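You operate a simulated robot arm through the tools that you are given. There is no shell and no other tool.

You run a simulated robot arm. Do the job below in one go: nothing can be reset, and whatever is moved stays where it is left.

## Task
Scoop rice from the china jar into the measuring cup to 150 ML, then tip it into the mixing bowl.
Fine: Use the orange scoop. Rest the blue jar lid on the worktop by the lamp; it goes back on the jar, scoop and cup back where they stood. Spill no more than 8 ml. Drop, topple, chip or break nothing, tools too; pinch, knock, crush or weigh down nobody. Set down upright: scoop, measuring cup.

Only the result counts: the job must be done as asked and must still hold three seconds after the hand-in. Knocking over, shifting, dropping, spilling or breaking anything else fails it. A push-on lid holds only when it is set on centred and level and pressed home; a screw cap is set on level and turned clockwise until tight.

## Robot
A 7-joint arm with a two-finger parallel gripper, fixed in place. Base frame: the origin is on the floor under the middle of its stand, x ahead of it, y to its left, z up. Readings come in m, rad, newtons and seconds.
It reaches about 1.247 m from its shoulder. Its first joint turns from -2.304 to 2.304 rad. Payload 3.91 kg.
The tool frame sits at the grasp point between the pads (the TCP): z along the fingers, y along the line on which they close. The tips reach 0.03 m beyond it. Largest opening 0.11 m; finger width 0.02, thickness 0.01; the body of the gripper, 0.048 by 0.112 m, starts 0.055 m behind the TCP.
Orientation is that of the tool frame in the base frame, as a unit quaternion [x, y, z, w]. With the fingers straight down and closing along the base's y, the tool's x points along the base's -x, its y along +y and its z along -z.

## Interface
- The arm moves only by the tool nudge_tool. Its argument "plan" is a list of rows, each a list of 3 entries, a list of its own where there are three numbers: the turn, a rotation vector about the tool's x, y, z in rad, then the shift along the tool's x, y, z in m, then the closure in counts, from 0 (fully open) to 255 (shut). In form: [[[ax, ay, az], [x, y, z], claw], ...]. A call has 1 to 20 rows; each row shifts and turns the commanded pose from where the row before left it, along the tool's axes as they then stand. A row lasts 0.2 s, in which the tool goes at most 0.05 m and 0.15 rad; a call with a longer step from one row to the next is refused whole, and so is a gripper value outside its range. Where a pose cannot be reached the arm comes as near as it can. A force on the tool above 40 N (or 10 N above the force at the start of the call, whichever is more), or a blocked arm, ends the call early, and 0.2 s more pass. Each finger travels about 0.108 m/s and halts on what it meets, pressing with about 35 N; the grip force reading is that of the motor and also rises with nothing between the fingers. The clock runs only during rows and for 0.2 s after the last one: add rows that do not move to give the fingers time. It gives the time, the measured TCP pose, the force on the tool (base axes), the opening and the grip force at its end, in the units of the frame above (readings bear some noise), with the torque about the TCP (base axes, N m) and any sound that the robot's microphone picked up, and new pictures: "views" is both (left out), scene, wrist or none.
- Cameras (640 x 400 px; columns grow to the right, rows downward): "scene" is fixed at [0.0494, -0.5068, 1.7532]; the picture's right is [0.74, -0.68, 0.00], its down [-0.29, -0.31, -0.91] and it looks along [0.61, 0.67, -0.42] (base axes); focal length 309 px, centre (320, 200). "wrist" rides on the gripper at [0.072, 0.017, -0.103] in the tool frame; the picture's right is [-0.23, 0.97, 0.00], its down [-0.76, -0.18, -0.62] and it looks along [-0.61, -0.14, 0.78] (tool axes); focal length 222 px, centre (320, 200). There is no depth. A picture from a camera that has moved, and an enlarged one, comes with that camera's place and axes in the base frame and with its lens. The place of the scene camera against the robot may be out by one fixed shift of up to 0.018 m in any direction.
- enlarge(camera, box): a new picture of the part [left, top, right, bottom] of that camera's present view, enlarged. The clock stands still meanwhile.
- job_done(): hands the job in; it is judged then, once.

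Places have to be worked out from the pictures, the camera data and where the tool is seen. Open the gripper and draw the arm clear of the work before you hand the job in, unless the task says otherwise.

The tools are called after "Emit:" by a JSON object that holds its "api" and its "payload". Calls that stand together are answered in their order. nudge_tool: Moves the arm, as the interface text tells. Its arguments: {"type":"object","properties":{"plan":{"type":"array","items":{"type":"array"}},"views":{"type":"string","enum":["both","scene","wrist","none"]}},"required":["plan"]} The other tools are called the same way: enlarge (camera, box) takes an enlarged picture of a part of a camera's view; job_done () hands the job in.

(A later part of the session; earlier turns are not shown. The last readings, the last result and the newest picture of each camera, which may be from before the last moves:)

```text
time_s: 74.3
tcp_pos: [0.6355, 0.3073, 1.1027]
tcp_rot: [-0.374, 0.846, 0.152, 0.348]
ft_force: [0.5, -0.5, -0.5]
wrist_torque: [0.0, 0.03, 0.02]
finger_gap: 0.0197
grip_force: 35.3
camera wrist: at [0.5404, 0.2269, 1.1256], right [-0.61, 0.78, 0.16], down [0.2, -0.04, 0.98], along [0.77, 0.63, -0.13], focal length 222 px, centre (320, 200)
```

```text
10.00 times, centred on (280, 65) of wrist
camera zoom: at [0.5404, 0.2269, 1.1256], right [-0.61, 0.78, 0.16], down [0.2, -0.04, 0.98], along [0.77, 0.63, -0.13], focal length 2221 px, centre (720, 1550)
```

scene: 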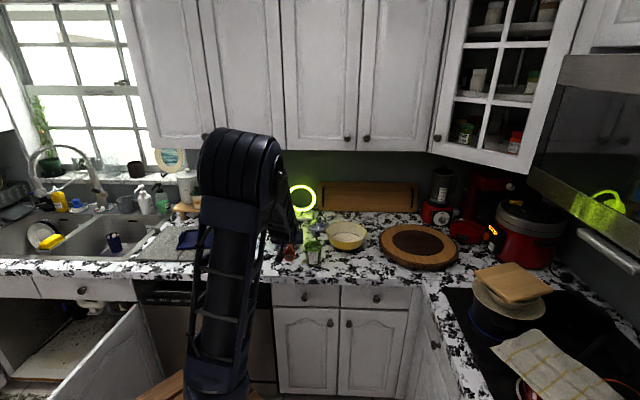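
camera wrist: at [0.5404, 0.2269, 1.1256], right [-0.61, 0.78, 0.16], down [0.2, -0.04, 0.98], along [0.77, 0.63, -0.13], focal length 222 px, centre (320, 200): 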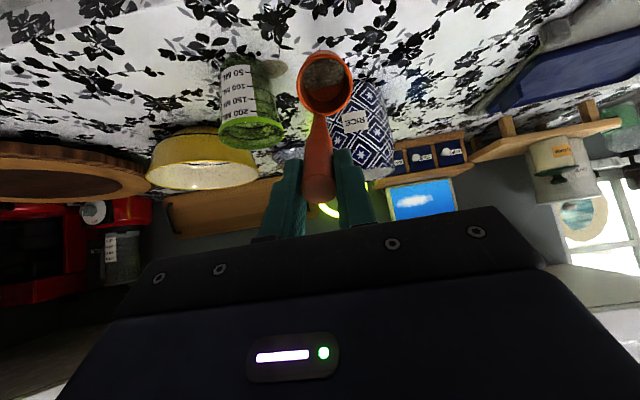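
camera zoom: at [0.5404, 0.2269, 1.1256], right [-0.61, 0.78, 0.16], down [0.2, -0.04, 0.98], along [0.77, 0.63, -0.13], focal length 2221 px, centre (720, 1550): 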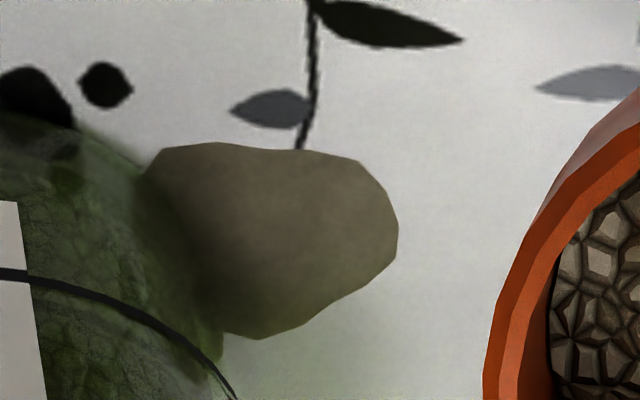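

It is a flat spill blob, a few ml, that came off when I moved sideways while tilted. From now on I only travel with the scoop fully upright. I bring it upright very gently here, with the lip fixed.

Emit:
{"api": "nudge_tool", "payload": {"plan": [[[0, 0.03, 0], [-0.003, 0, 0.0017], 255], [[0, 0.06, 0], [-0.006, 0, 0.0035], 255], [[0, 0.06, 0], [-0.006, 0, 0.0035], 255], [[0, 0.06, 0], [-0.006, 0, 0.0035], 255], [[0, 0.06, 0], [-0.006, 0, 0.0035], 255], [[0, 0.06, 0], [-0.006, 0, 0.0035], 255], [[0, 0.06, 0], [-0.006, 0, 0.0035], 255], [[0, 0.06, 0], [-0.006, 0, 0.0035], 255], [[0, 0.06, 0], [-0.006, 0, 0.0035], 255], [[0, 0.06, 0], [-0.006, 0, 0.0035], 255], [[0, 0.06, 0], [-0.006, 0, 0.0035], 255], [[0, 0.06, 0], [-0.006, 0, 0.0035], 255], [[0, 0.06, 0], [-0.006, 0, 0.0035], 255], [[0, 0.03, 0], [-0.003, 0, 0.0017], 255], [[0, 0, 0], [0, 0, 0], 255]], "views": "both"}}

Emit:
{"api": "enlarge", "payload": {"camera": "wrist", "box": [200, 0, 440, 220]}}

Emit:
{"api": "enlarge", "payload": {"camera": "scene", "box": [270, 220, 340, 280]}}

```text
time_s: 77.5
tcp_pos: [0.6957, 0.3725, 1.0915]
tcp_rot: [-0.403, 0.915, -0.001, -0.001]
ft_force: [-0.2, 0.4, -0.9]
wrist_torque: [0.0, -0.01, 0.03]
finger_gap: 0.0196
grip_force: 34.7
camera wrist: at [0.6351, 0.3294, 1.1961], right [-0.57, 0.82, 0.0], down [0.64, 0.44, 0.62], along [0.51, 0.35, -0.78], focal length 222 px, centre (320, 200)
```

scene: 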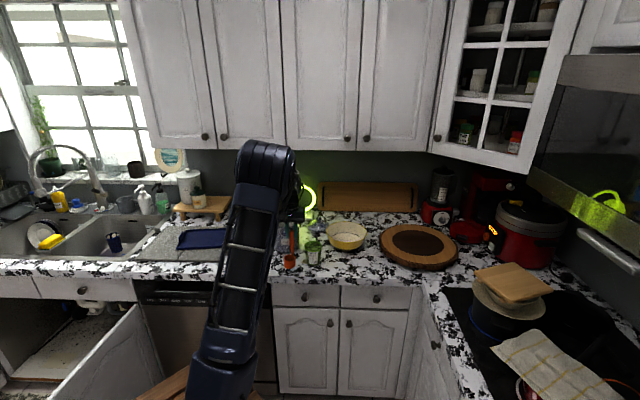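
wrist: 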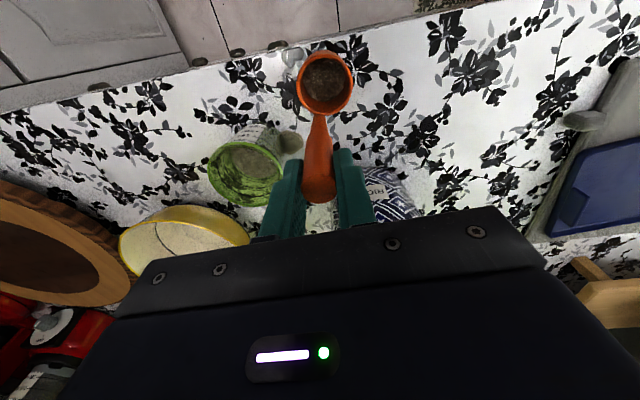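

```text
1.82 times, centred on (320, 110) of wrist
camera zoom: at [0.6351, 0.3294, 1.1961], right [-0.57, 0.82, 0.0], down [0.64, 0.44, 0.62], along [0.51, 0.35, -0.78], focal length 404 px, centre (320, 364)
```

zoom: 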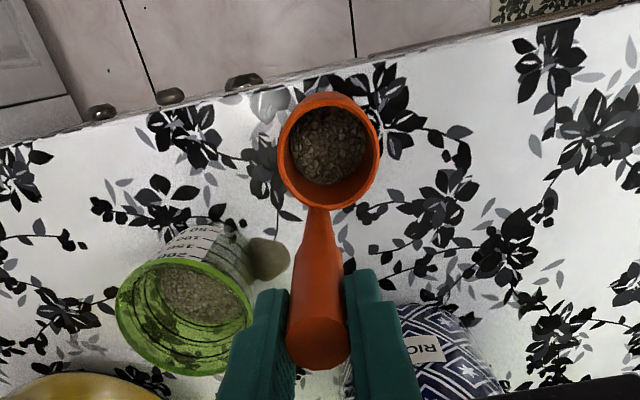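

```text
6.67 times, centred on (305, 250) of scene
camera zoom: at [0.0494, -0.5068, 1.7532], right [0.74, -0.68, 0.0], down [-0.29, -0.31, -0.91], along [0.61, 0.67, -0.42], focal length 2060 px, centre (420, -133)
```

zoom: 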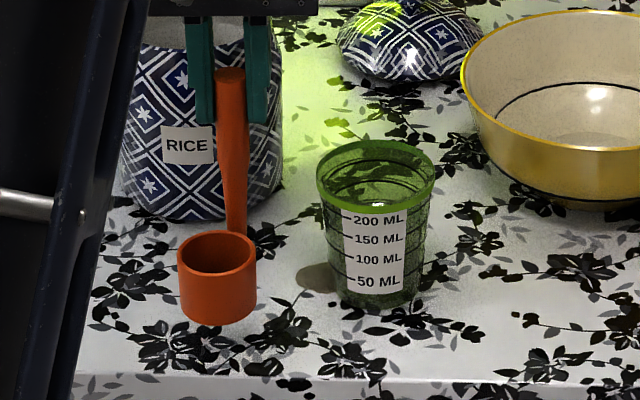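

Now the cup interior is visible obliquely from the wrist. I zoom into it to read the level, and into the counter edge to check for other spots.

Emit:
{"api": "enlarge", "payload": {"camera": "wrist", "box": [200, 110, 310, 215]}}

Emit:
{"api": "enlarge", "payload": {"camera": "wrist", "box": [250, 20, 360, 130]}}

```text
3.81 times, centred on (255, 162) of wrist
camera zoom: at [0.6351, 0.3294, 1.1961], right [-0.57, 0.82, 0.0], down [0.64, 0.44, 0.62], along [0.51, 0.35, -0.78], focal length 846 px, centre (568, 343)
```

zoom: 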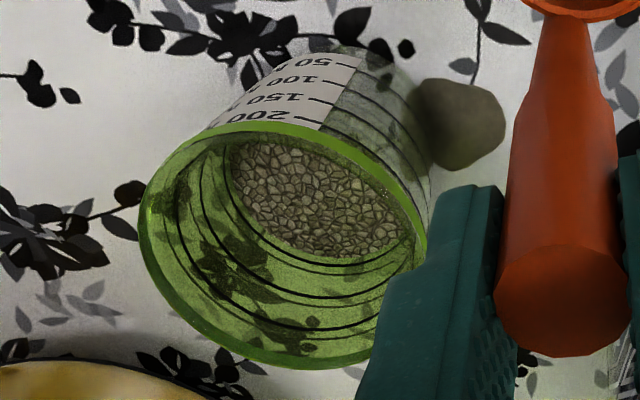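

```text
3.64 times, centred on (305, 75) of wrist
camera zoom: at [0.6351, 0.3294, 1.1961], right [-0.57, 0.82, 0.0], down [0.64, 0.44, 0.62], along [0.51, 0.35, -0.78], focal length 808 px, centre (374, 654)
```

zoom: 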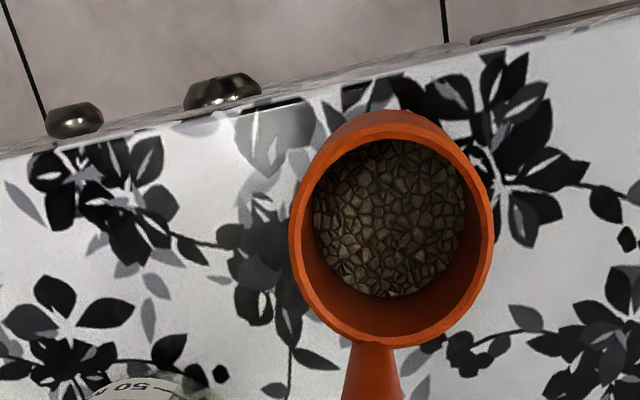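

I zoom in more on the cup interior to see how the rice surface sits against the rings.

Emit:
{"api": "enlarge", "payload": {"camera": "wrist", "box": [220, 140, 280, 210]}}

Emit:
{"api": "enlarge", "payload": {"camera": "wrist", "box": [240, 160, 275, 205]}}

```text
5.71 times, centred on (250, 175) of wrist
camera zoom: at [0.6351, 0.3294, 1.1961], right [-0.57, 0.82, 0.0], down [0.64, 0.44, 0.62], along [0.51, 0.35, -0.78], focal length 1269 px, centre (720, 343)
```

zoom: 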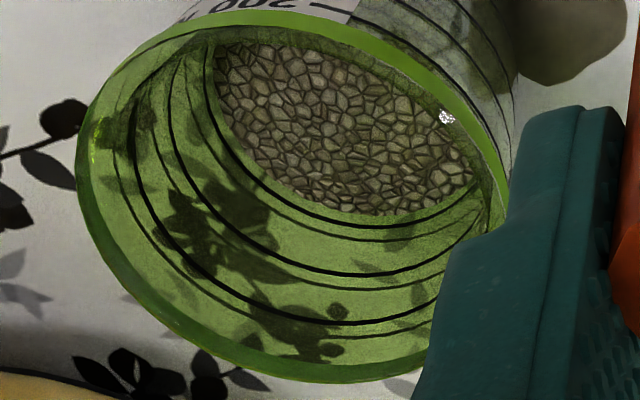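

```text
8.89 times, centred on (258, 182) of wrist
camera zoom: at [0.6351, 0.3294, 1.1961], right [-0.57, 0.82, 0.0], down [0.64, 0.44, 0.62], along [0.51, 0.35, -0.78], focal length 1974 px, centre (876, 356)
```

zoom: 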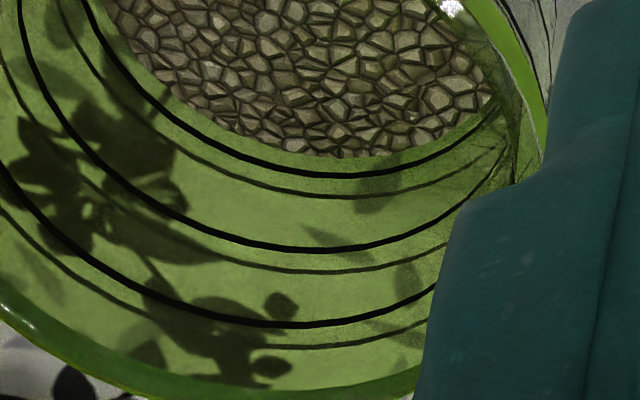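

The rice edge sits just under the 100 ML ring, around 88–95 ml. I zoom into the scoop to gauge what is left in it.

Emit:
{"api": "enlarge", "payload": {"camera": "wrist", "box": [290, 40, 360, 125]}}

Emit:
{"api": "enlarge", "payload": {"camera": "scene", "box": [300, 250, 316, 272]}}

```text
4.71 times, centred on (325, 82) of wrist
camera zoom: at [0.6351, 0.3294, 1.1961], right [-0.57, 0.82, 0.0], down [0.64, 0.44, 0.62], along [0.51, 0.35, -0.78], focal length 1045 px, centre (296, 753)
```

zoom: 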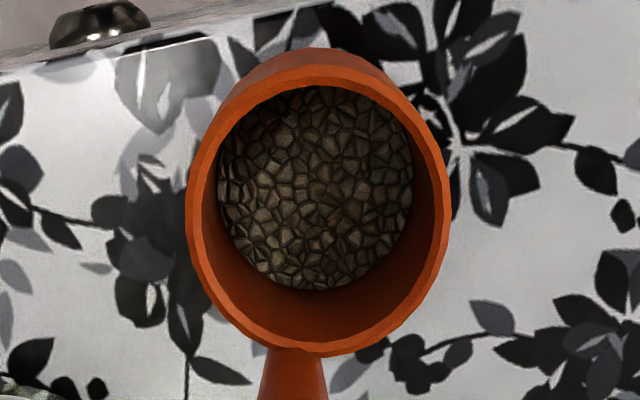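

```text
16.00 times, centred on (308, 261) of scene
camera zoom: at [0.0494, -0.5068, 1.7532], right [0.74, -0.68, 0.0], down [-0.29, -0.31, -0.91], along [0.61, 0.67, -0.42], focal length 4944 px, centre (512, -776)
```

zoom: 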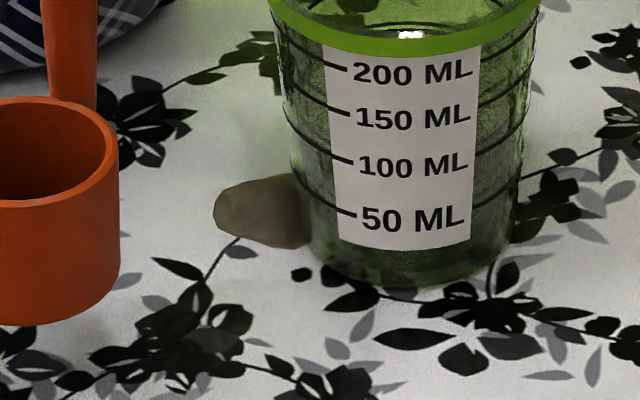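

The scoop keeps a thin residual layer, and the blob looks small. I rise straight up and carry the upright scoop back over the jar for the third scoop.

Emit:
{"api": "nudge_tool", "payload": {"plan": [[[0, 0, 0], [0, 0, -0.008], 255], [[0, 0, 0], [0, 0, -0.015], 255], [[0, 0, 0], [0, 0, -0.02], 255], [[0, 0, 0], [0, 0, -0.02], 255], [[0, 0, 0], [0, 0, -0.02], 255], [[0, 0, 0], [0, 0, -0.02], 255], [[0, 0, 0], [0, 0, -0.02], 255], [[0, 0, 0], [0, 0, -0.017], 255], [[0, 0, 0], [0, 0, -0.012], 255], [[0, 0, 0], [0, 0, -0.0065], 255], [[0, 0, 0], [-0.0103, 0.002, 0], 255], [[0, 0, 0], [-0.0166, 0.0031, 0], 255], [[0, 0, 0], [-0.0207, 0.0039, 0], 255], [[0, 0, 0], [-0.0207, 0.0039, 0], 255], [[0, 0, 0], [-0.0207, 0.0039, 0], 255], [[0, 0, 0], [-0.0207, 0.0039, 0], 255], [[0, 0, 0], [-0.0207, 0.0039, 0], 255], [[0, 0, 0], [-0.0207, 0.0039, 0], 255], [[0, 0, 0], [-0.0166, 0.0031, 0], 255], [[0, 0, 0], [-0.0103, 0.002, 0], 255]], "views": "wrist"}}

Emit:
{"api": "enlarge", "payload": {"camera": "wrist", "box": [240, 0, 400, 220]}}

```text
time_s: 81.7
tcp_pos: [0.789, 0.5281, 1.251]
tcp_rot: [-0.403, 0.915, -0.002, 0.0]
ft_force: [1.5, 0.4, 0.1]
wrist_torque: [0.03, -0.05, -0.02]
finger_gap: 0.0197
grip_force: 34.9
camera wrist: at [0.7288, 0.4848, 1.3555], right [-0.57, 0.82, 0.0], down [0.64, 0.44, 0.62], along [0.51, 0.35, -0.78], focal length 222 px, centre (320, 200)
```

wrist: 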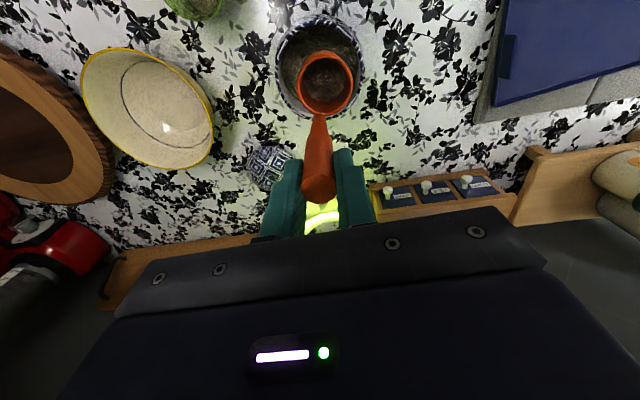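

```text
1.82 times, centred on (320, 110) of wrist
camera zoom: at [0.7288, 0.4848, 1.3555], right [-0.57, 0.82, 0.0], down [0.64, 0.44, 0.62], along [0.51, 0.35, -0.78], focal length 404 px, centre (320, 364)
```

zoom: 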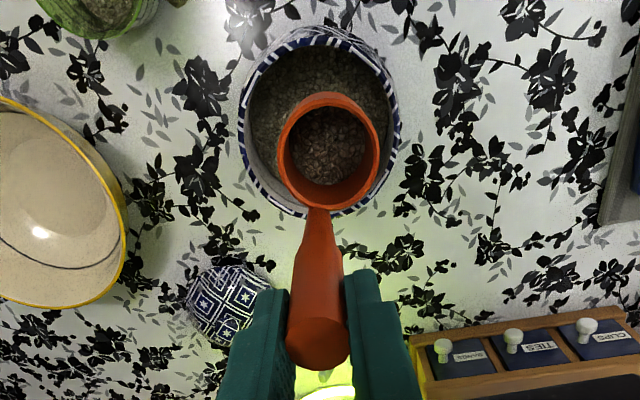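

The residual looks about the same as before, so little was lost. I check the handle's position in the grip from the scene camera before dipping again.

Emit:
{"api": "enlarge", "payload": {"camera": "scene", "box": [270, 150, 330, 230]}}

Emit:
{"api": "enlarge", "payload": {"camera": "wrist", "box": [280, 100, 360, 220]}}

```text
5.00 times, centred on (300, 190) of scene
camera zoom: at [0.0494, -0.5068, 1.7532], right [0.74, -0.68, 0.0], down [-0.29, -0.31, -0.91], along [0.61, 0.67, -0.42], focal length 1545 px, centre (420, 250)
```

zoom: 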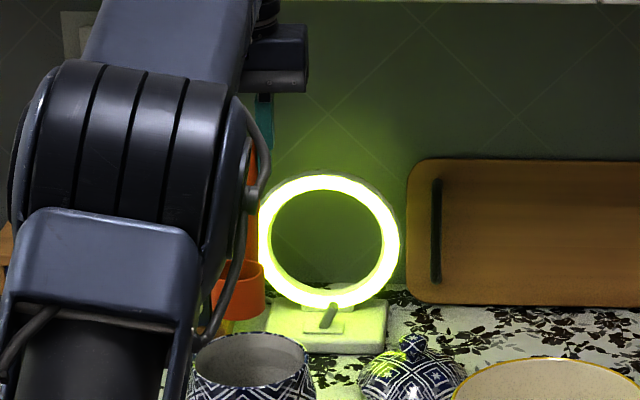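

```text
3.33 times, centred on (320, 160) of wrist
camera zoom: at [0.7288, 0.4848, 1.3555], right [-0.57, 0.82, 0.0], down [0.64, 0.44, 0.62], along [0.51, 0.35, -0.78], focal length 740 px, centre (320, 333)
```

zoom: 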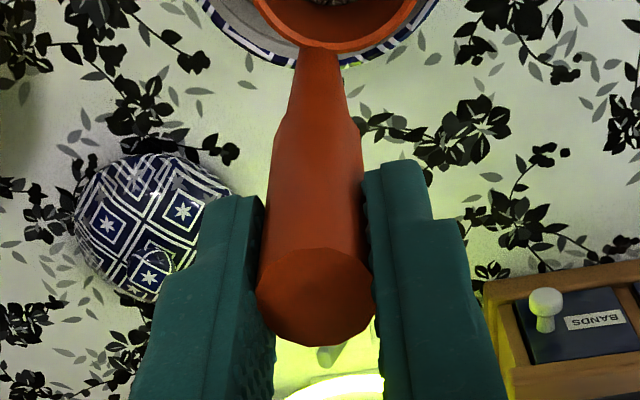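

The handle has slipped about 12 mm in total but has been stable since the first pour. I dip to z≈1.104 for the third scoop.

Emit:
{"api": "nudge_tool", "payload": {"plan": [[[0, 0, 0], [0, 0, 0.01], 255], [[0, 0, 0], [0, 0, 0.02], 255], [[0, 0, 0], [0, 0, 0.025], 255], [[0, 0, 0], [0, 0, 0.025], 255], [[0, 0, 0], [0, 0, 0.025], 255], [[0, 0, 0], [0, 0, 0.013], 255], [[0, 0, 0], [0, 0, 0.009], 255], [[0, 0, 0], [0, 0, 0.01], 255], [[0, 0, 0], [0, 0, 0.01], 255], [[0, 0, 0], [0, 0, 0], 255], [[0, 0, 0], [0, 0, 0], 255]], "views": "none"}}

Emit:
{"api": "enlarge", "payload": {"camera": "wrist", "box": [240, 0, 400, 220]}}

```text
time_s: 84.1
tcp_pos: [0.7897, 0.5261, 1.1035]
tcp_rot: [-0.404, 0.915, -0.001, -0.001]
ft_force: [-0.4, -0.6, -0.8]
wrist_torque: [-0.01, 0.02, -0.01]
finger_gap: 0.02
grip_force: 35.4
```

```text
1.82 times, centred on (320, 110) of wrist
camera zoom: at [0.7293, 0.4843, 1.2075], right [-0.57, 0.82, 0.0], down [0.64, 0.44, 0.62], along [0.51, 0.35, -0.78], focal length 404 px, centre (320, 364)
```

zoom: 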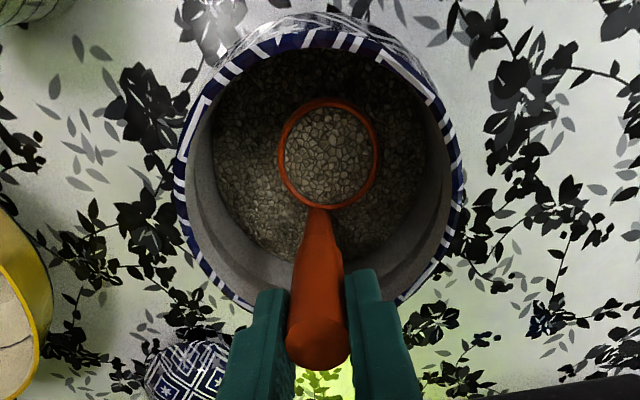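

Full again. I lift gently and carry it upright to above the cup.

Emit:
{"api": "nudge_tool", "payload": {"plan": [[[0, 0, 0], [0, 0, -0.006], 255], [[0, 0, 0], [0, 0, -0.012], 255], [[0, 0, 0], [0, 0, -0.018], 255], [[0, 0, 0], [0, 0, -0.02], 255], [[0, 0, 0], [0, 0, -0.02], 255], [[0, 0, 0], [0, 0, -0.02], 255], [[0, 0, 0], [0, 0, -0.02], 255], [[0, 0, 0], [0, 0, -0.016], 255], [[0, 0, 0], [0, 0, -0.01], 255], [[0, 0, 0], [0, 0, -0.004], 255], [[0, 0, 0], [0.0056, -0.0088, 0], 255], [[0, 0, 0], [0.009, -0.014, 0], 255], [[0, 0, 0], [0.0112, -0.0175, 0], 255], [[0, 0, 0], [0.0112, -0.0175, 0], 255], [[0, 0, 0], [0.0112, -0.0175, 0], 255], [[0, 0, 0], [0.0112, -0.0175, 0], 255], [[0, 0, 0], [0.0112, -0.0175, 0], 255], [[0, 0, 0], [0.009, -0.014, 0], 255], [[0, 0, 0], [0.0056, -0.0088, 0], 255], [[0, 0, 0], [0, 0, 0], 255]], "views": "none"}}

Emit:
{"api": "enlarge", "payload": {"camera": "wrist", "box": [240, 0, 400, 220]}}

Emit:
{"api": "enlarge", "payload": {"camera": "scene", "box": [280, 160, 360, 280]}}

```text
time_s: 88.3
tcp_pos: [0.8304, 0.3728, 1.2488]
tcp_rot: [-0.404, 0.915, -0.001, -0.001]
ft_force: [-0.5, -0.2, -1.0]
wrist_torque: [0.0, -0.02, -0.03]
finger_gap: 0.0198
grip_force: 35.0
```

```text
1.82 times, centred on (320, 110) of wrist
camera zoom: at [0.7698, 0.3311, 1.3541], right [-0.57, 0.82, 0.0], down [0.64, 0.44, 0.62], along [0.51, 0.35, -0.78], focal length 404 px, centre (320, 364)
```

zoom: 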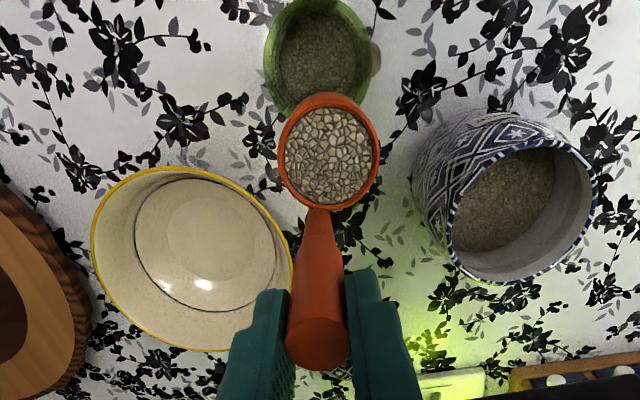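

```text
3.33 times, centred on (320, 220) of scene
camera zoom: at [0.0494, -0.5068, 1.7532], right [0.74, -0.68, 0.0], down [-0.29, -0.31, -0.91], along [0.61, 0.67, -0.42], focal length 1030 px, centre (320, 133)
```

zoom: 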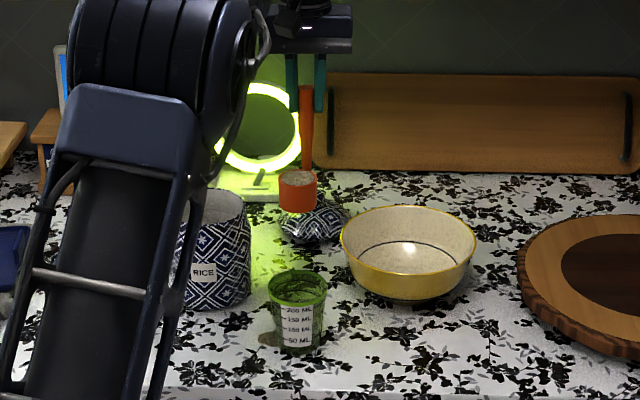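

Positioned well. I lower and tilt for the third pour.

Emit:
{"api": "nudge_tool", "payload": {"plan": [[[0, 0, 0], [0, 0, 0.007], 255], [[0, 0, 0], [0, 0, 0.013], 255], [[0, 0, 0], [0, 0, 0.018], 255], [[0, 0, 0], [0, 0, 0.019], 255], [[0, 0, 0], [0, 0, 0.016], 255], [[0, 0, 0], [0, 0, 0.012], 255], [[0, 0, 0], [0, 0, 0.0065], 255], [[0, 0, 0], [0, 0, 0], 255], [[0, -0.13, 0], [0.0144, 0, -0.0063], 255], [[0, -0.13, 0], [0.0144, 0, -0.0063], 255], [[0, -0.13, 0], [0.0144, 0, -0.0063], 255], [[0, -0.13, 0], [0.0144, 0, -0.0063], 255], [[0, -0.13, 0], [0.0144, 0, -0.0063], 255], [[0, -0.13, 0], [0.0144, 0, -0.0063], 255], [[0, 0, 0], [0, 0, 0], 255], [[0, 0, 0], [0, 0, 0], 255], [[0, 0, 0], [0, 0, 0], 255]], "views": "none"}}

Emit:
{"api": "enlarge", "payload": {"camera": "wrist", "box": [240, 0, 400, 220]}}

Emit:
{"api": "enlarge", "payload": {"camera": "scene", "box": [290, 200, 350, 280]}}

```text
time_s: 91.9
tcp_pos: [0.7684, 0.3074, 1.167]
tcp_rot: [-0.374, 0.846, 0.152, 0.348]
ft_force: [0.0, -0.8, -1.0]
wrist_torque: [-0.05, 0.03, -0.03]
finger_gap: 0.0198
grip_force: 35.0
```

```text
1.82 times, centred on (320, 110) of wrist
camera zoom: at [0.6735, 0.2265, 1.1897], right [-0.61, 0.78, 0.16], down [0.2, -0.04, 0.98], along [0.77, 0.63, -0.13], focal length 404 px, centre (320, 364)
```

zoom: 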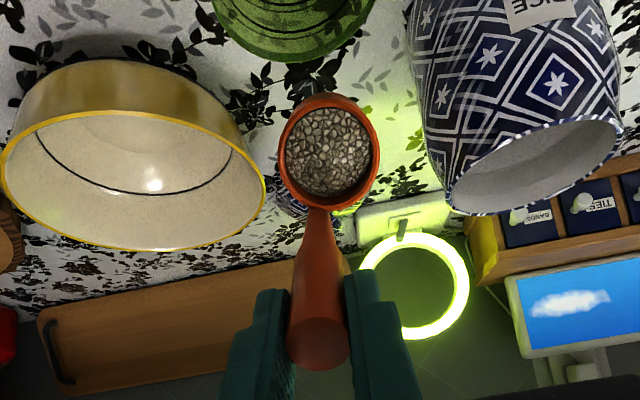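

```text
5.00 times, centred on (320, 240) of scene
camera zoom: at [0.0494, -0.5068, 1.7532], right [0.74, -0.68, 0.0], down [-0.29, -0.31, -0.91], along [0.61, 0.67, -0.42], focal length 1545 px, centre (320, 0)
```

zoom: 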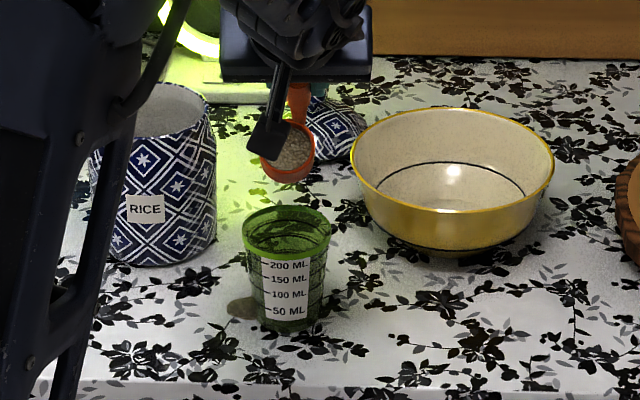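

The stream stops by itself at 45°, so the poured amount is set by the tilt. I continue tilting with pauses to about 100°.

Emit:
{"api": "nudge_tool", "payload": {"plan": [[[0, -0.13, 0], [0.0144, 0, -0.0063], 255], [[0, 0, 0], [0, 0, 0], 255], [[0, -0.13, 0], [0.0144, 0, -0.0063], 255], [[0, 0, 0], [0, 0, 0], 255], [[0, -0.13, 0], [0.0144, 0, -0.0063], 255], [[0, 0, 0], [0, 0, 0], 255], [[0, -0.13, 0], [0.0144, 0, -0.0063], 255], [[0, 0, 0], [0, 0, 0], 255], [[0, -0.13, 0], [0.0144, 0, -0.0063], 255], [[0, 0, 0], [0, 0, 0], 255], [[0, -0.13, 0], [0.0144, 0, -0.0063], 255], [[0, 0, 0], [0, 0, 0], 255], [[0, -0.1, 0], [0.011, 0, -0.005], 255], [[0, 0, 0], [0, 0, 0], 255], [[0, -0.1, 0], [0.011, 0, -0.005], 255], [[0, 0, 0], [0, 0, 0], 255], [[0, 0, 0], [0, 0, 0], 255], [[0, 0, 0], [0, 0, 0], 255], [[0, 0, 0], [0, 0, 0], 255]], "views": "none"}}

Emit:
{"api": "enlarge", "payload": {"camera": "wrist", "box": [280, 20, 360, 120]}}

Emit:
{"api": "enlarge", "payload": {"camera": "scene", "box": [270, 200, 370, 280]}}

```text
time_s: 95.9
tcp_pos: [0.7143, 0.2474, 1.0843]
tcp_rot: [-0.258, 0.583, 0.31, 0.705]
ft_force: [0.3, 1.0, -0.6]
wrist_torque: [-0.07, 0.03, 0.0]
finger_gap: 0.0198
grip_force: 35.0
```

```text
4.00 times, centred on (320, 70) of wrist
camera zoom: at [0.6437, 0.1936, 0.9947], right [-0.75, 0.63, 0.22], down [-0.38, -0.68, 0.63], along [0.54, 0.39, 0.74], focal length 888 px, centre (320, 720)
```

zoom: 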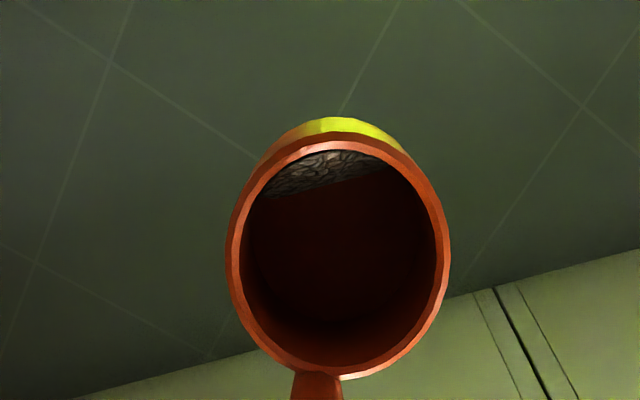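

```text
5.00 times, centred on (320, 240) of scene
camera zoom: at [0.0494, -0.5068, 1.7532], right [0.74, -0.68, 0.0], down [-0.29, -0.31, -0.91], along [0.61, 0.67, -0.42], focal length 1545 px, centre (320, 0)
```

zoom: 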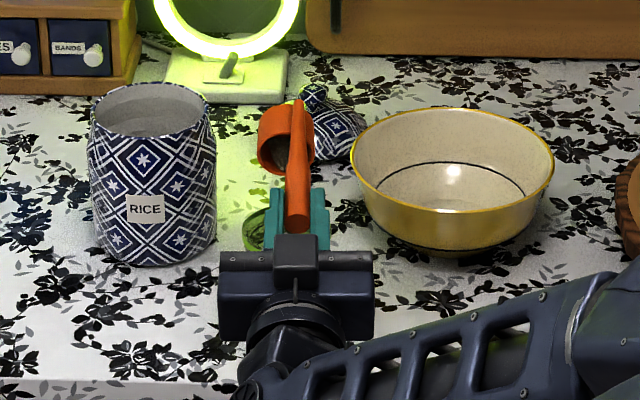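

Third pour done, with the usual thin residual. I bring the scoop upright in place over the cup.

Emit:
{"api": "nudge_tool", "payload": {"plan": [[[0, 0.1, 0], [-0.0105, 0, 0.006], 255], [[0, 0.1, 0], [-0.0105, 0, 0.006], 255], [[0, 0.13, 0], [-0.0135, 0, 0.0081], 255], [[0, 0.13, 0], [-0.0135, 0, 0.0081], 255], [[0, 0.13, 0], [-0.0135, 0, 0.0081], 255], [[0, 0.13, 0], [-0.0135, 0, 0.0081], 255], [[0, 0.13, 0], [-0.0135, 0, 0.0081], 255], [[0, 0.13, 0], [-0.0135, 0, 0.0081], 255], [[0, 0.13, 0], [-0.0135, 0, 0.0081], 255], [[0, 0.13, 0], [-0.0135, 0, 0.0081], 255], [[0, 0.13, 0], [-0.0135, 0, 0.0081], 255], [[0, 0.13, 0], [-0.0135, 0, 0.0081], 255], [[0, 0.13, 0], [-0.0135, 0, 0.0081], 255], [[0, 0.13, 0], [-0.0135, 0, 0.0081], 255], [[0, 0, 0], [0, 0, 0], 255]], "views": "both"}}

Emit:
{"api": "enlarge", "payload": {"camera": "scene", "box": [296, 230, 332, 272]}}

Emit:
{"api": "enlarge", "payload": {"camera": "wrist", "box": [260, 0, 380, 130]}}

```text
time_s: 99.1
tcp_pos: [0.8298, 0.3745, 1.1573]
tcp_rot: [-0.403, 0.915, -0.002, 0.0]
ft_force: [0.4, 0.5, -1.1]
wrist_torque: [0.03, -0.02, -0.04]
finger_gap: 0.0197
grip_force: 34.6
camera wrist: at [0.77, 0.3316, 1.2625], right [-0.57, 0.82, 0.0], down [0.64, 0.44, 0.62], along [0.51, 0.35, -0.78], focal length 222 px, centre (320, 200)
```

scene: 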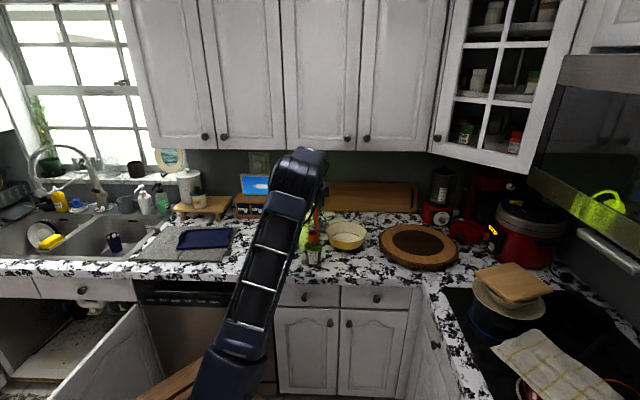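
wrist: 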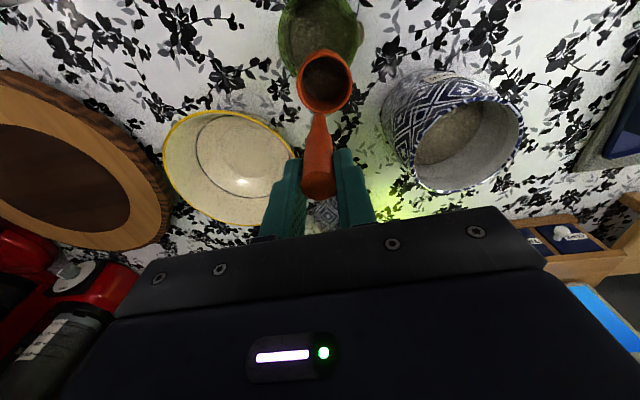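

```text
9.52 times, centred on (314, 251) of scene
camera zoom: at [0.0494, -0.5068, 1.7532], right [0.74, -0.68, 0.0], down [-0.29, -0.31, -0.91], along [0.61, 0.67, -0.42], focal length 2943 px, centre (377, -286)
```

zoom: 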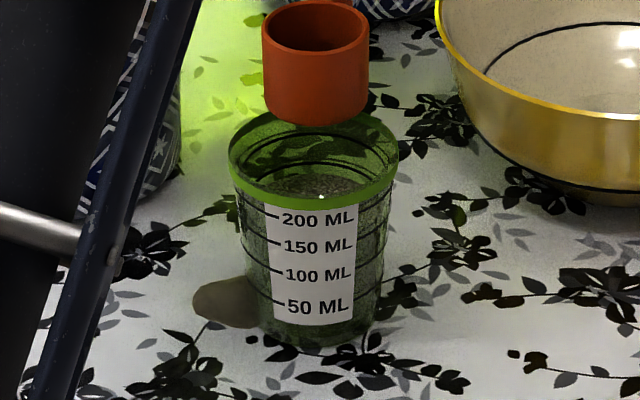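

```text
3.08 times, centred on (320, 65) of wrist
camera zoom: at [0.77, 0.3316, 1.2625], right [-0.57, 0.82, 0.0], down [0.64, 0.44, 0.62], along [0.51, 0.35, -0.78], focal length 684 px, centre (320, 615)
```

zoom: 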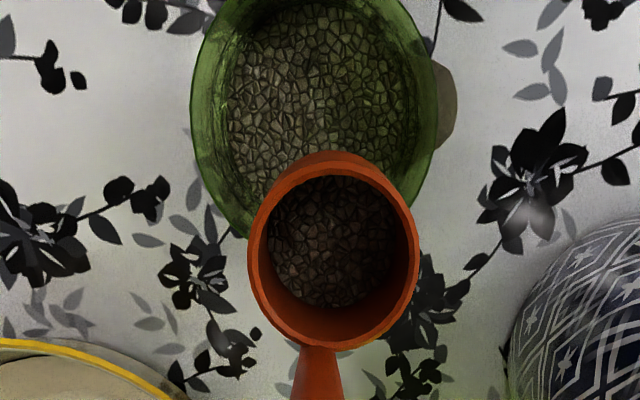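

The rice surface now shows over the cup's front rim from the scene camera. I zoom in to compare it with the 150 ML ring on the far wall.

Emit:
{"api": "enlarge", "payload": {"camera": "scene", "box": [304, 239, 324, 253]}}

Emit:
{"api": "enlarge", "payload": {"camera": "scene", "box": [306, 242, 322, 252]}}

```text
16.00 times, centred on (314, 246) of scene
camera zoom: at [0.0494, -0.5068, 1.7532], right [0.74, -0.68, 0.0], down [-0.29, -0.31, -0.91], along [0.61, 0.67, -0.42], focal length 4944 px, centre (416, -536)
```

zoom: 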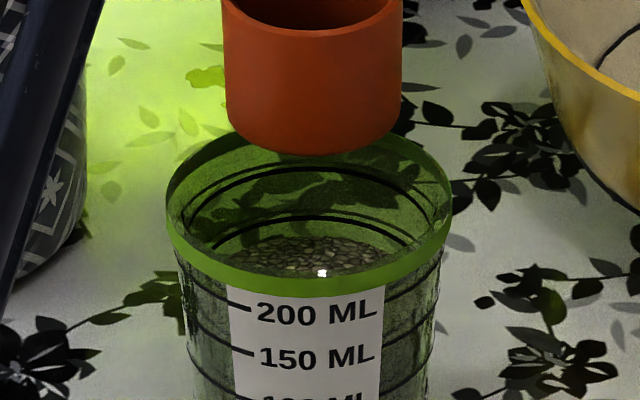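

```text
16.00 times, centred on (314, 247) of scene
camera zoom: at [0.0494, -0.5068, 1.7532], right [0.74, -0.68, 0.0], down [-0.29, -0.31, -0.91], along [0.61, 0.67, -0.42], focal length 4944 px, centre (416, -552)
```

zoom: 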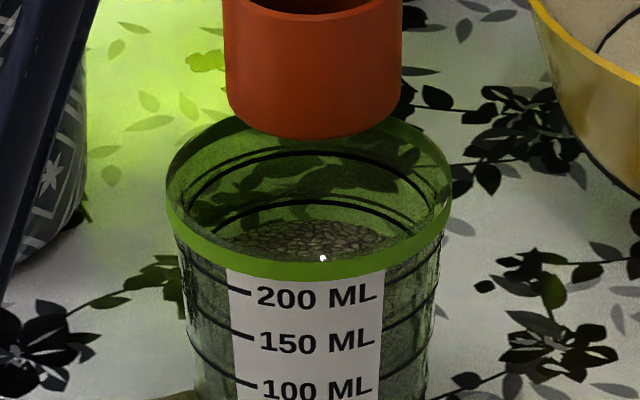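

The surface sits about a third of a mark below the 150 ring, so about 132 ml, and I need roughly 18 ml more. I fetch a fourth scoop for a partial pour.

Emit:
{"api": "nudge_tool", "payload": {"plan": [[[0, 0, 0], [0, 0, -0.006], 255], [[0, 0, 0], [0, 0, -0.013], 255], [[0, 0, 0], [0, 0, -0.019], 255], [[0, 0, 0], [0, 0, -0.02], 255], [[0, 0, 0], [0, 0, -0.017], 255], [[0, 0, 0], [0, 0, -0.012], 255], [[0, 0, 0], [0, 0, -0.006], 255], [[0, 0, 0], [-0.0056, 0.0088, 0], 255], [[0, 0, 0], [-0.009, 0.014, 0], 255], [[0, 0, 0], [-0.0112, 0.0175, 0], 255], [[0, 0, 0], [-0.0112, 0.0175, 0], 255], [[0, 0, 0], [-0.0112, 0.0175, 0], 255], [[0, 0, 0], [-0.0112, 0.0175, 0], 255], [[0, 0, 0], [-0.0112, 0.0175, 0], 255], [[0, 0, 0], [-0.009, 0.014, 0], 255], [[0, 0, 0], [-0.0056, 0.0088, 0], 255], [[0, 0, 0], [0, 0, 0], 255]], "views": "none"}}

Emit:
{"api": "enlarge", "payload": {"camera": "wrist", "box": [240, 0, 400, 220]}}

Emit:
{"api": "enlarge", "payload": {"camera": "scene", "box": [304, 236, 326, 253]}}

```text
time_s: 102.7
tcp_pos: [0.7905, 0.5244, 1.2514]
tcp_rot: [-0.403, 0.915, -0.001, -0.001]
ft_force: [-0.7, 0.1, -1.9]
wrist_torque: [0.01, 0.0, 0.0]
finger_gap: 0.0195
grip_force: 35.1
```

```text
1.82 times, centred on (320, 110) of wrist
camera zoom: at [0.7299, 0.4831, 1.3557], right [-0.57, 0.82, 0.0], down [0.64, 0.44, 0.62], along [0.51, 0.35, -0.78], focal length 404 px, centre (320, 364)
```

zoom: 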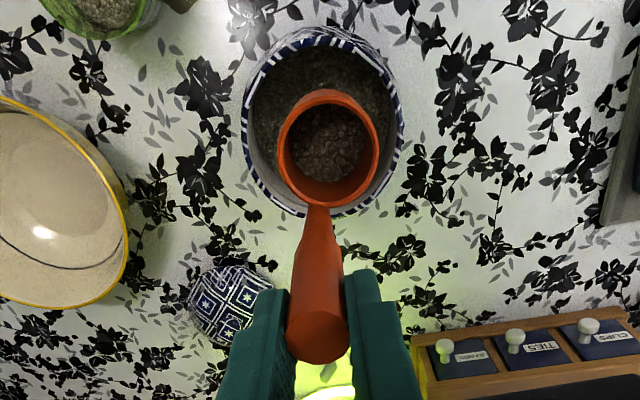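

```text
16.00 times, centred on (315, 244) of scene
camera zoom: at [0.0494, -0.5068, 1.7532], right [0.74, -0.68, 0.0], down [-0.29, -0.31, -0.91], along [0.61, 0.67, -0.42], focal length 4944 px, centre (400, -512)
```

zoom: 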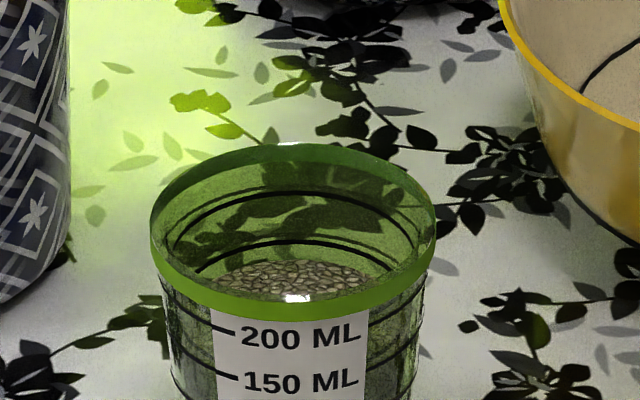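

Reading confirmed at about 132 ml. I dip for the fourth scoop.

Emit:
{"api": "nudge_tool", "payload": {"plan": [[[0, 0, 0], [0, 0, 0.01], 255], [[0, 0, 0], [0, 0, 0.02], 255], [[0, 0, 0], [0, 0, 0.025], 255], [[0, 0, 0], [0, 0, 0.025], 255], [[0, 0, 0], [0, 0, 0.025], 255], [[0, 0, 0], [0, 0, 0.018], 255], [[0, 0, 0], [0, 0, 0.01], 255], [[0, 0, 0], [0, 0, 0.01], 255], [[0, 0, 0], [0, 0, 0.01], 255], [[0, 0, 0], [0, 0, 0], 255], [[0, 0, 0], [0, 0, 0], 255]], "views": "none"}}

Emit:
{"api": "enlarge", "payload": {"camera": "wrist", "box": [240, 0, 400, 220]}}

```text
time_s: 105.1
tcp_pos: [0.7896, 0.5253, 1.0979]
tcp_rot: [-0.403, 0.915, -0.001, -0.001]
ft_force: [-0.2, -0.4, -0.8]
wrist_torque: [-0.02, 0.0, 0.04]
finger_gap: 0.0199
grip_force: 34.9
```

```text
1.82 times, centred on (320, 110) of wrist
camera zoom: at [0.7289, 0.4834, 1.2015], right [-0.57, 0.82, 0.0], down [0.64, 0.44, 0.62], along [0.51, 0.35, -0.78], focal length 404 px, centre (320, 364)
```

zoom: 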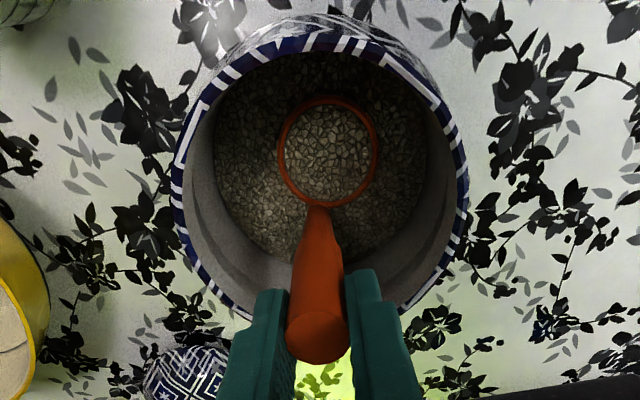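

Full. I lift and carry it upright to above the cup again.

Emit:
{"api": "nudge_tool", "payload": {"plan": [[[0, 0, 0], [0, 0, -0.006], 255], [[0, 0, 0], [0, 0, -0.012], 255], [[0, 0, 0], [0, 0, -0.018], 255], [[0, 0, 0], [0, 0, -0.02], 255], [[0, 0, 0], [0, 0, -0.02], 255], [[0, 0, 0], [0, 0, -0.02], 255], [[0, 0, 0], [0, 0, -0.02], 255], [[0, 0, 0], [0, 0, -0.018], 255], [[0, 0, 0], [0, 0, -0.012], 255], [[0, 0, 0], [0, 0, -0.006], 255], [[0, 0, 0], [0.0056, -0.0088, 0], 255], [[0, 0, 0], [0.009, -0.014, 0], 255], [[0, 0, 0], [0.0112, -0.0175, 0], 255], [[0, 0, 0], [0.0112, -0.0175, 0], 255], [[0, 0, 0], [0.0112, -0.0175, 0], 255], [[0, 0, 0], [0.0112, -0.0175, 0], 255], [[0, 0, 0], [0.0112, -0.0175, 0], 255], [[0, 0, 0], [0.009, -0.014, 0], 255], [[0, 0, 0], [0.0056, -0.0088, 0], 255], [[0, 0, 0], [0, 0, 0], 255]], "views": "none"}}

Emit:
{"api": "enlarge", "payload": {"camera": "wrist", "box": [240, 0, 400, 220]}}

```text
time_s: 109.3
tcp_pos: [0.83, 0.3736, 1.2499]
tcp_rot: [-0.403, 0.915, -0.001, 0.0]
ft_force: [0.5, 0.4, -1.3]
wrist_torque: [0.04, -0.01, 0.01]
finger_gap: 0.0197
grip_force: 35.2
```

```text
1.82 times, centred on (320, 110) of wrist
camera zoom: at [0.7699, 0.3314, 1.355], right [-0.57, 0.82, 0.0], down [0.64, 0.44, 0.62], along [0.51, 0.35, -0.78], focal length 404 px, centre (320, 364)
```

zoom: 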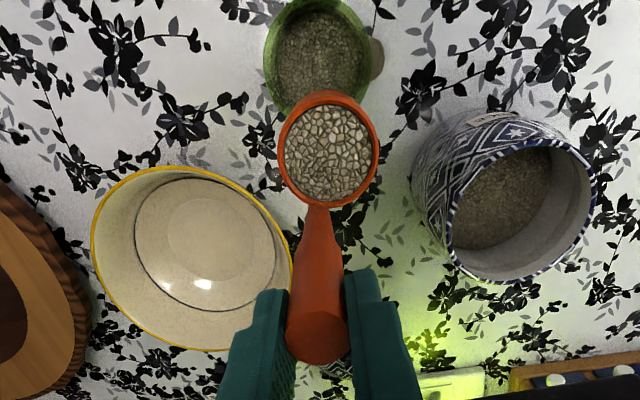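

Aligned. I lower and tilt to 45° first, then wait for the flow to stop and read the level.

Emit:
{"api": "nudge_tool", "payload": {"plan": [[[0, 0, 0], [0, 0, 0.007], 255], [[0, 0, 0], [0, 0, 0.013], 255], [[0, 0, 0], [0, 0, 0.018], 255], [[0, 0, 0], [0, 0, 0.019], 255], [[0, 0, 0], [0, 0, 0.016], 255], [[0, 0, 0], [0, 0, 0.012], 255], [[0, 0, 0], [0, 0, 0.0065], 255], [[0, 0, 0], [0, 0, 0], 255], [[0, -0.13, 0], [0.0145, 0, -0.0063], 255], [[0, -0.13, 0], [0.0145, 0, -0.0063], 255], [[0, -0.13, 0], [0.0145, 0, -0.0063], 255], [[0, -0.13, 0], [0.0145, 0, -0.0063], 255], [[0, -0.13, 0], [0.0145, 0, -0.0063], 255], [[0, -0.13, 0], [0.0145, 0, -0.0063], 255], [[0, 0, 0], [0, 0, 0], 255], [[0, 0, 0], [0, 0, 0], 255], [[0, 0, 0], [0, 0, 0], 255], [[0, 0, 0], [0, 0, 0], 255]], "views": "none"}}

Emit:
{"api": "enlarge", "payload": {"camera": "wrist", "box": [240, 0, 400, 220]}}

Emit:
{"api": "enlarge", "payload": {"camera": "scene", "box": [304, 236, 326, 253]}}

```text
time_s: 113.1
tcp_pos: [0.7682, 0.3063, 1.166]
tcp_rot: [-0.374, 0.847, 0.152, 0.347]
ft_force: [-0.3, -0.4, -0.5]
wrist_torque: [-0.03, 0.04, 0.0]
finger_gap: 0.02
grip_force: 35.6
```

```text
1.82 times, centred on (320, 110) of wrist
camera zoom: at [0.6729, 0.2248, 1.1905], right [-0.61, 0.78, 0.16], down [0.2, -0.04, 0.98], along [0.77, 0.63, -0.13], focal length 404 px, centre (320, 364)
```

zoom: 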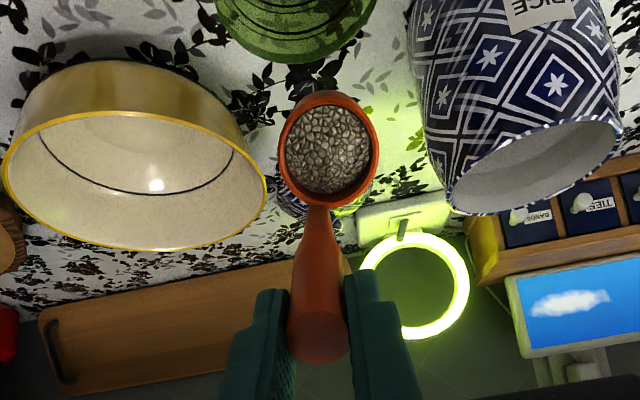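

```text
16.00 times, centred on (315, 244) of scene
camera zoom: at [0.0494, -0.5068, 1.7532], right [0.74, -0.68, 0.0], down [-0.29, -0.31, -0.91], along [0.61, 0.67, -0.42], focal length 4944 px, centre (400, -512)
```

zoom: 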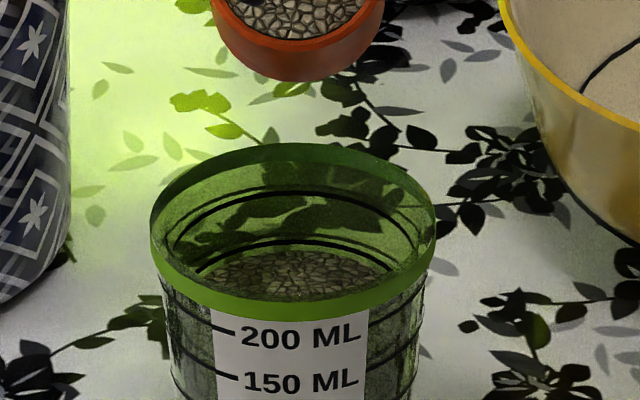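

The surface rose halfway to the 150 ring, about 141 ml. I tilt one more small step, wait, and read again.

Emit:
{"api": "nudge_tool", "payload": {"plan": [[[0, -0.06, 0], [0.0066, 0, -0.0031], 255], [[0, 0, 0], [0, 0, 0], 255], [[0, -0.06, 0], [0.0066, 0, -0.0031], 255], [[0, 0, 0], [0, 0, 0], 255], [[0, 0, 0], [0, 0, 0], 255], [[0, 0, 0], [0, 0, 0], 255]], "views": "none"}}

Emit:
{"api": "enlarge", "payload": {"camera": "scene", "box": [304, 236, 326, 253]}}

Emit:
{"api": "enlarge", "payload": {"camera": "wrist", "box": [240, 0, 400, 220]}}

```text
time_s: 114.5
tcp_pos: [0.7602, 0.2942, 1.1624]
tcp_rot: [-0.364, 0.824, 0.174, 0.397]
ft_force: [0.0, 0.0, -0.7]
wrist_torque: [-0.07, 0.03, -0.03]
finger_gap: 0.0197
grip_force: 35.0
```

```text
16.00 times, centred on (315, 244) of scene
camera zoom: at [0.0494, -0.5068, 1.7532], right [0.74, -0.68, 0.0], down [-0.29, -0.31, -0.91], along [0.61, 0.67, -0.42], focal length 4944 px, centre (400, -512)
```

zoom: 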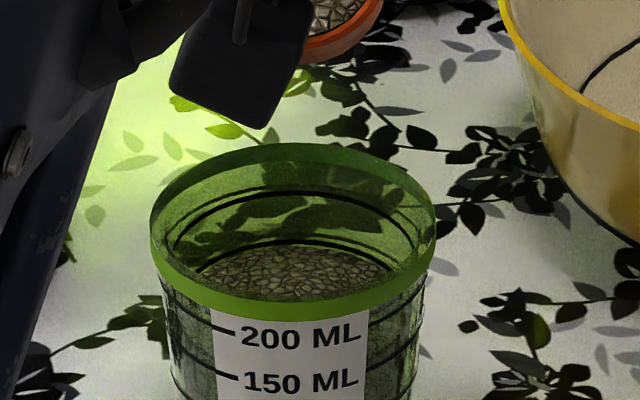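

```text
1.82 times, centred on (320, 110) of wrist
camera zoom: at [0.6631, 0.2131, 1.1706], right [-0.62, 0.76, 0.18], down [0.12, -0.13, 0.98], along [0.77, 0.64, -0.01], focal length 404 px, centre (320, 364)
```

zoom: 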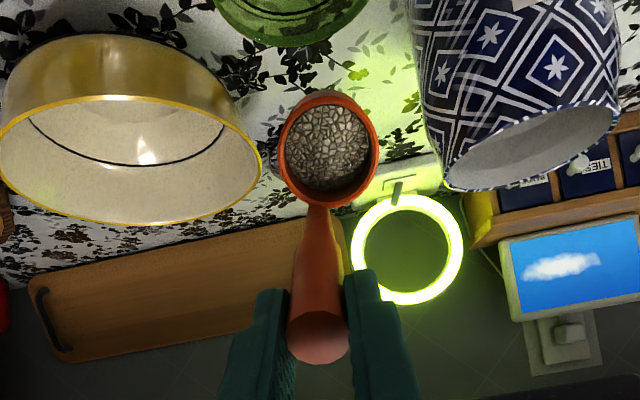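

About 144 ml now. I add two more small tilt steps and read again.

Emit:
{"api": "nudge_tool", "payload": {"plan": [[[0, -0.07, 0], [0.0077, 0, -0.0036], 255], [[0, 0, 0], [0, 0, 0], 255], [[0, -0.07, 0], [0.0077, 0, -0.0036], 255], [[0, 0, 0], [0, 0, 0], 255], [[0, 0, 0], [0, 0, 0], 255], [[0, 0, 0], [0, 0, 0], 255]], "views": "none"}}

Emit:
{"api": "enlarge", "payload": {"camera": "scene", "box": [304, 236, 326, 253]}}

Emit:
{"api": "enlarge", "payload": {"camera": "wrist", "box": [240, 0, 400, 220]}}

```text
time_s: 115.9
tcp_pos: [0.7486, 0.2832, 1.1547]
tcp_rot: [-0.35, 0.794, 0.199, 0.455]
ft_force: [1.2, 0.2, -1.5]
wrist_torque: [-0.03, 0.05, -0.02]
finger_gap: 0.0197
grip_force: 35.6
```

```text
16.00 times, centred on (315, 244) of scene
camera zoom: at [0.0494, -0.5068, 1.7532], right [0.74, -0.68, 0.0], down [-0.29, -0.31, -0.91], along [0.61, 0.67, -0.42], focal length 4944 px, centre (400, -512)
```

zoom: 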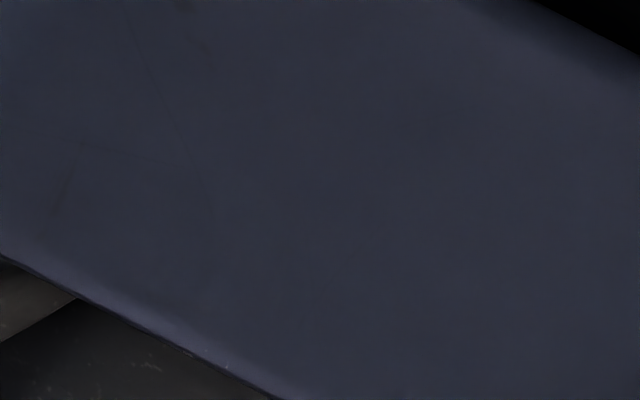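

```text
1.82 times, centred on (320, 110) of wrist
camera zoom: at [0.6528, 0.2021, 1.1449], right [-0.64, 0.74, 0.19], down [0.03, -0.23, 0.97], along [0.77, 0.63, 0.13], focal length 404 px, centre (320, 364)
```

zoom: 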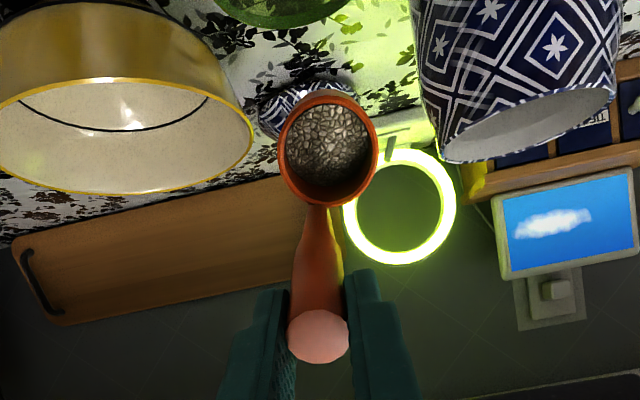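

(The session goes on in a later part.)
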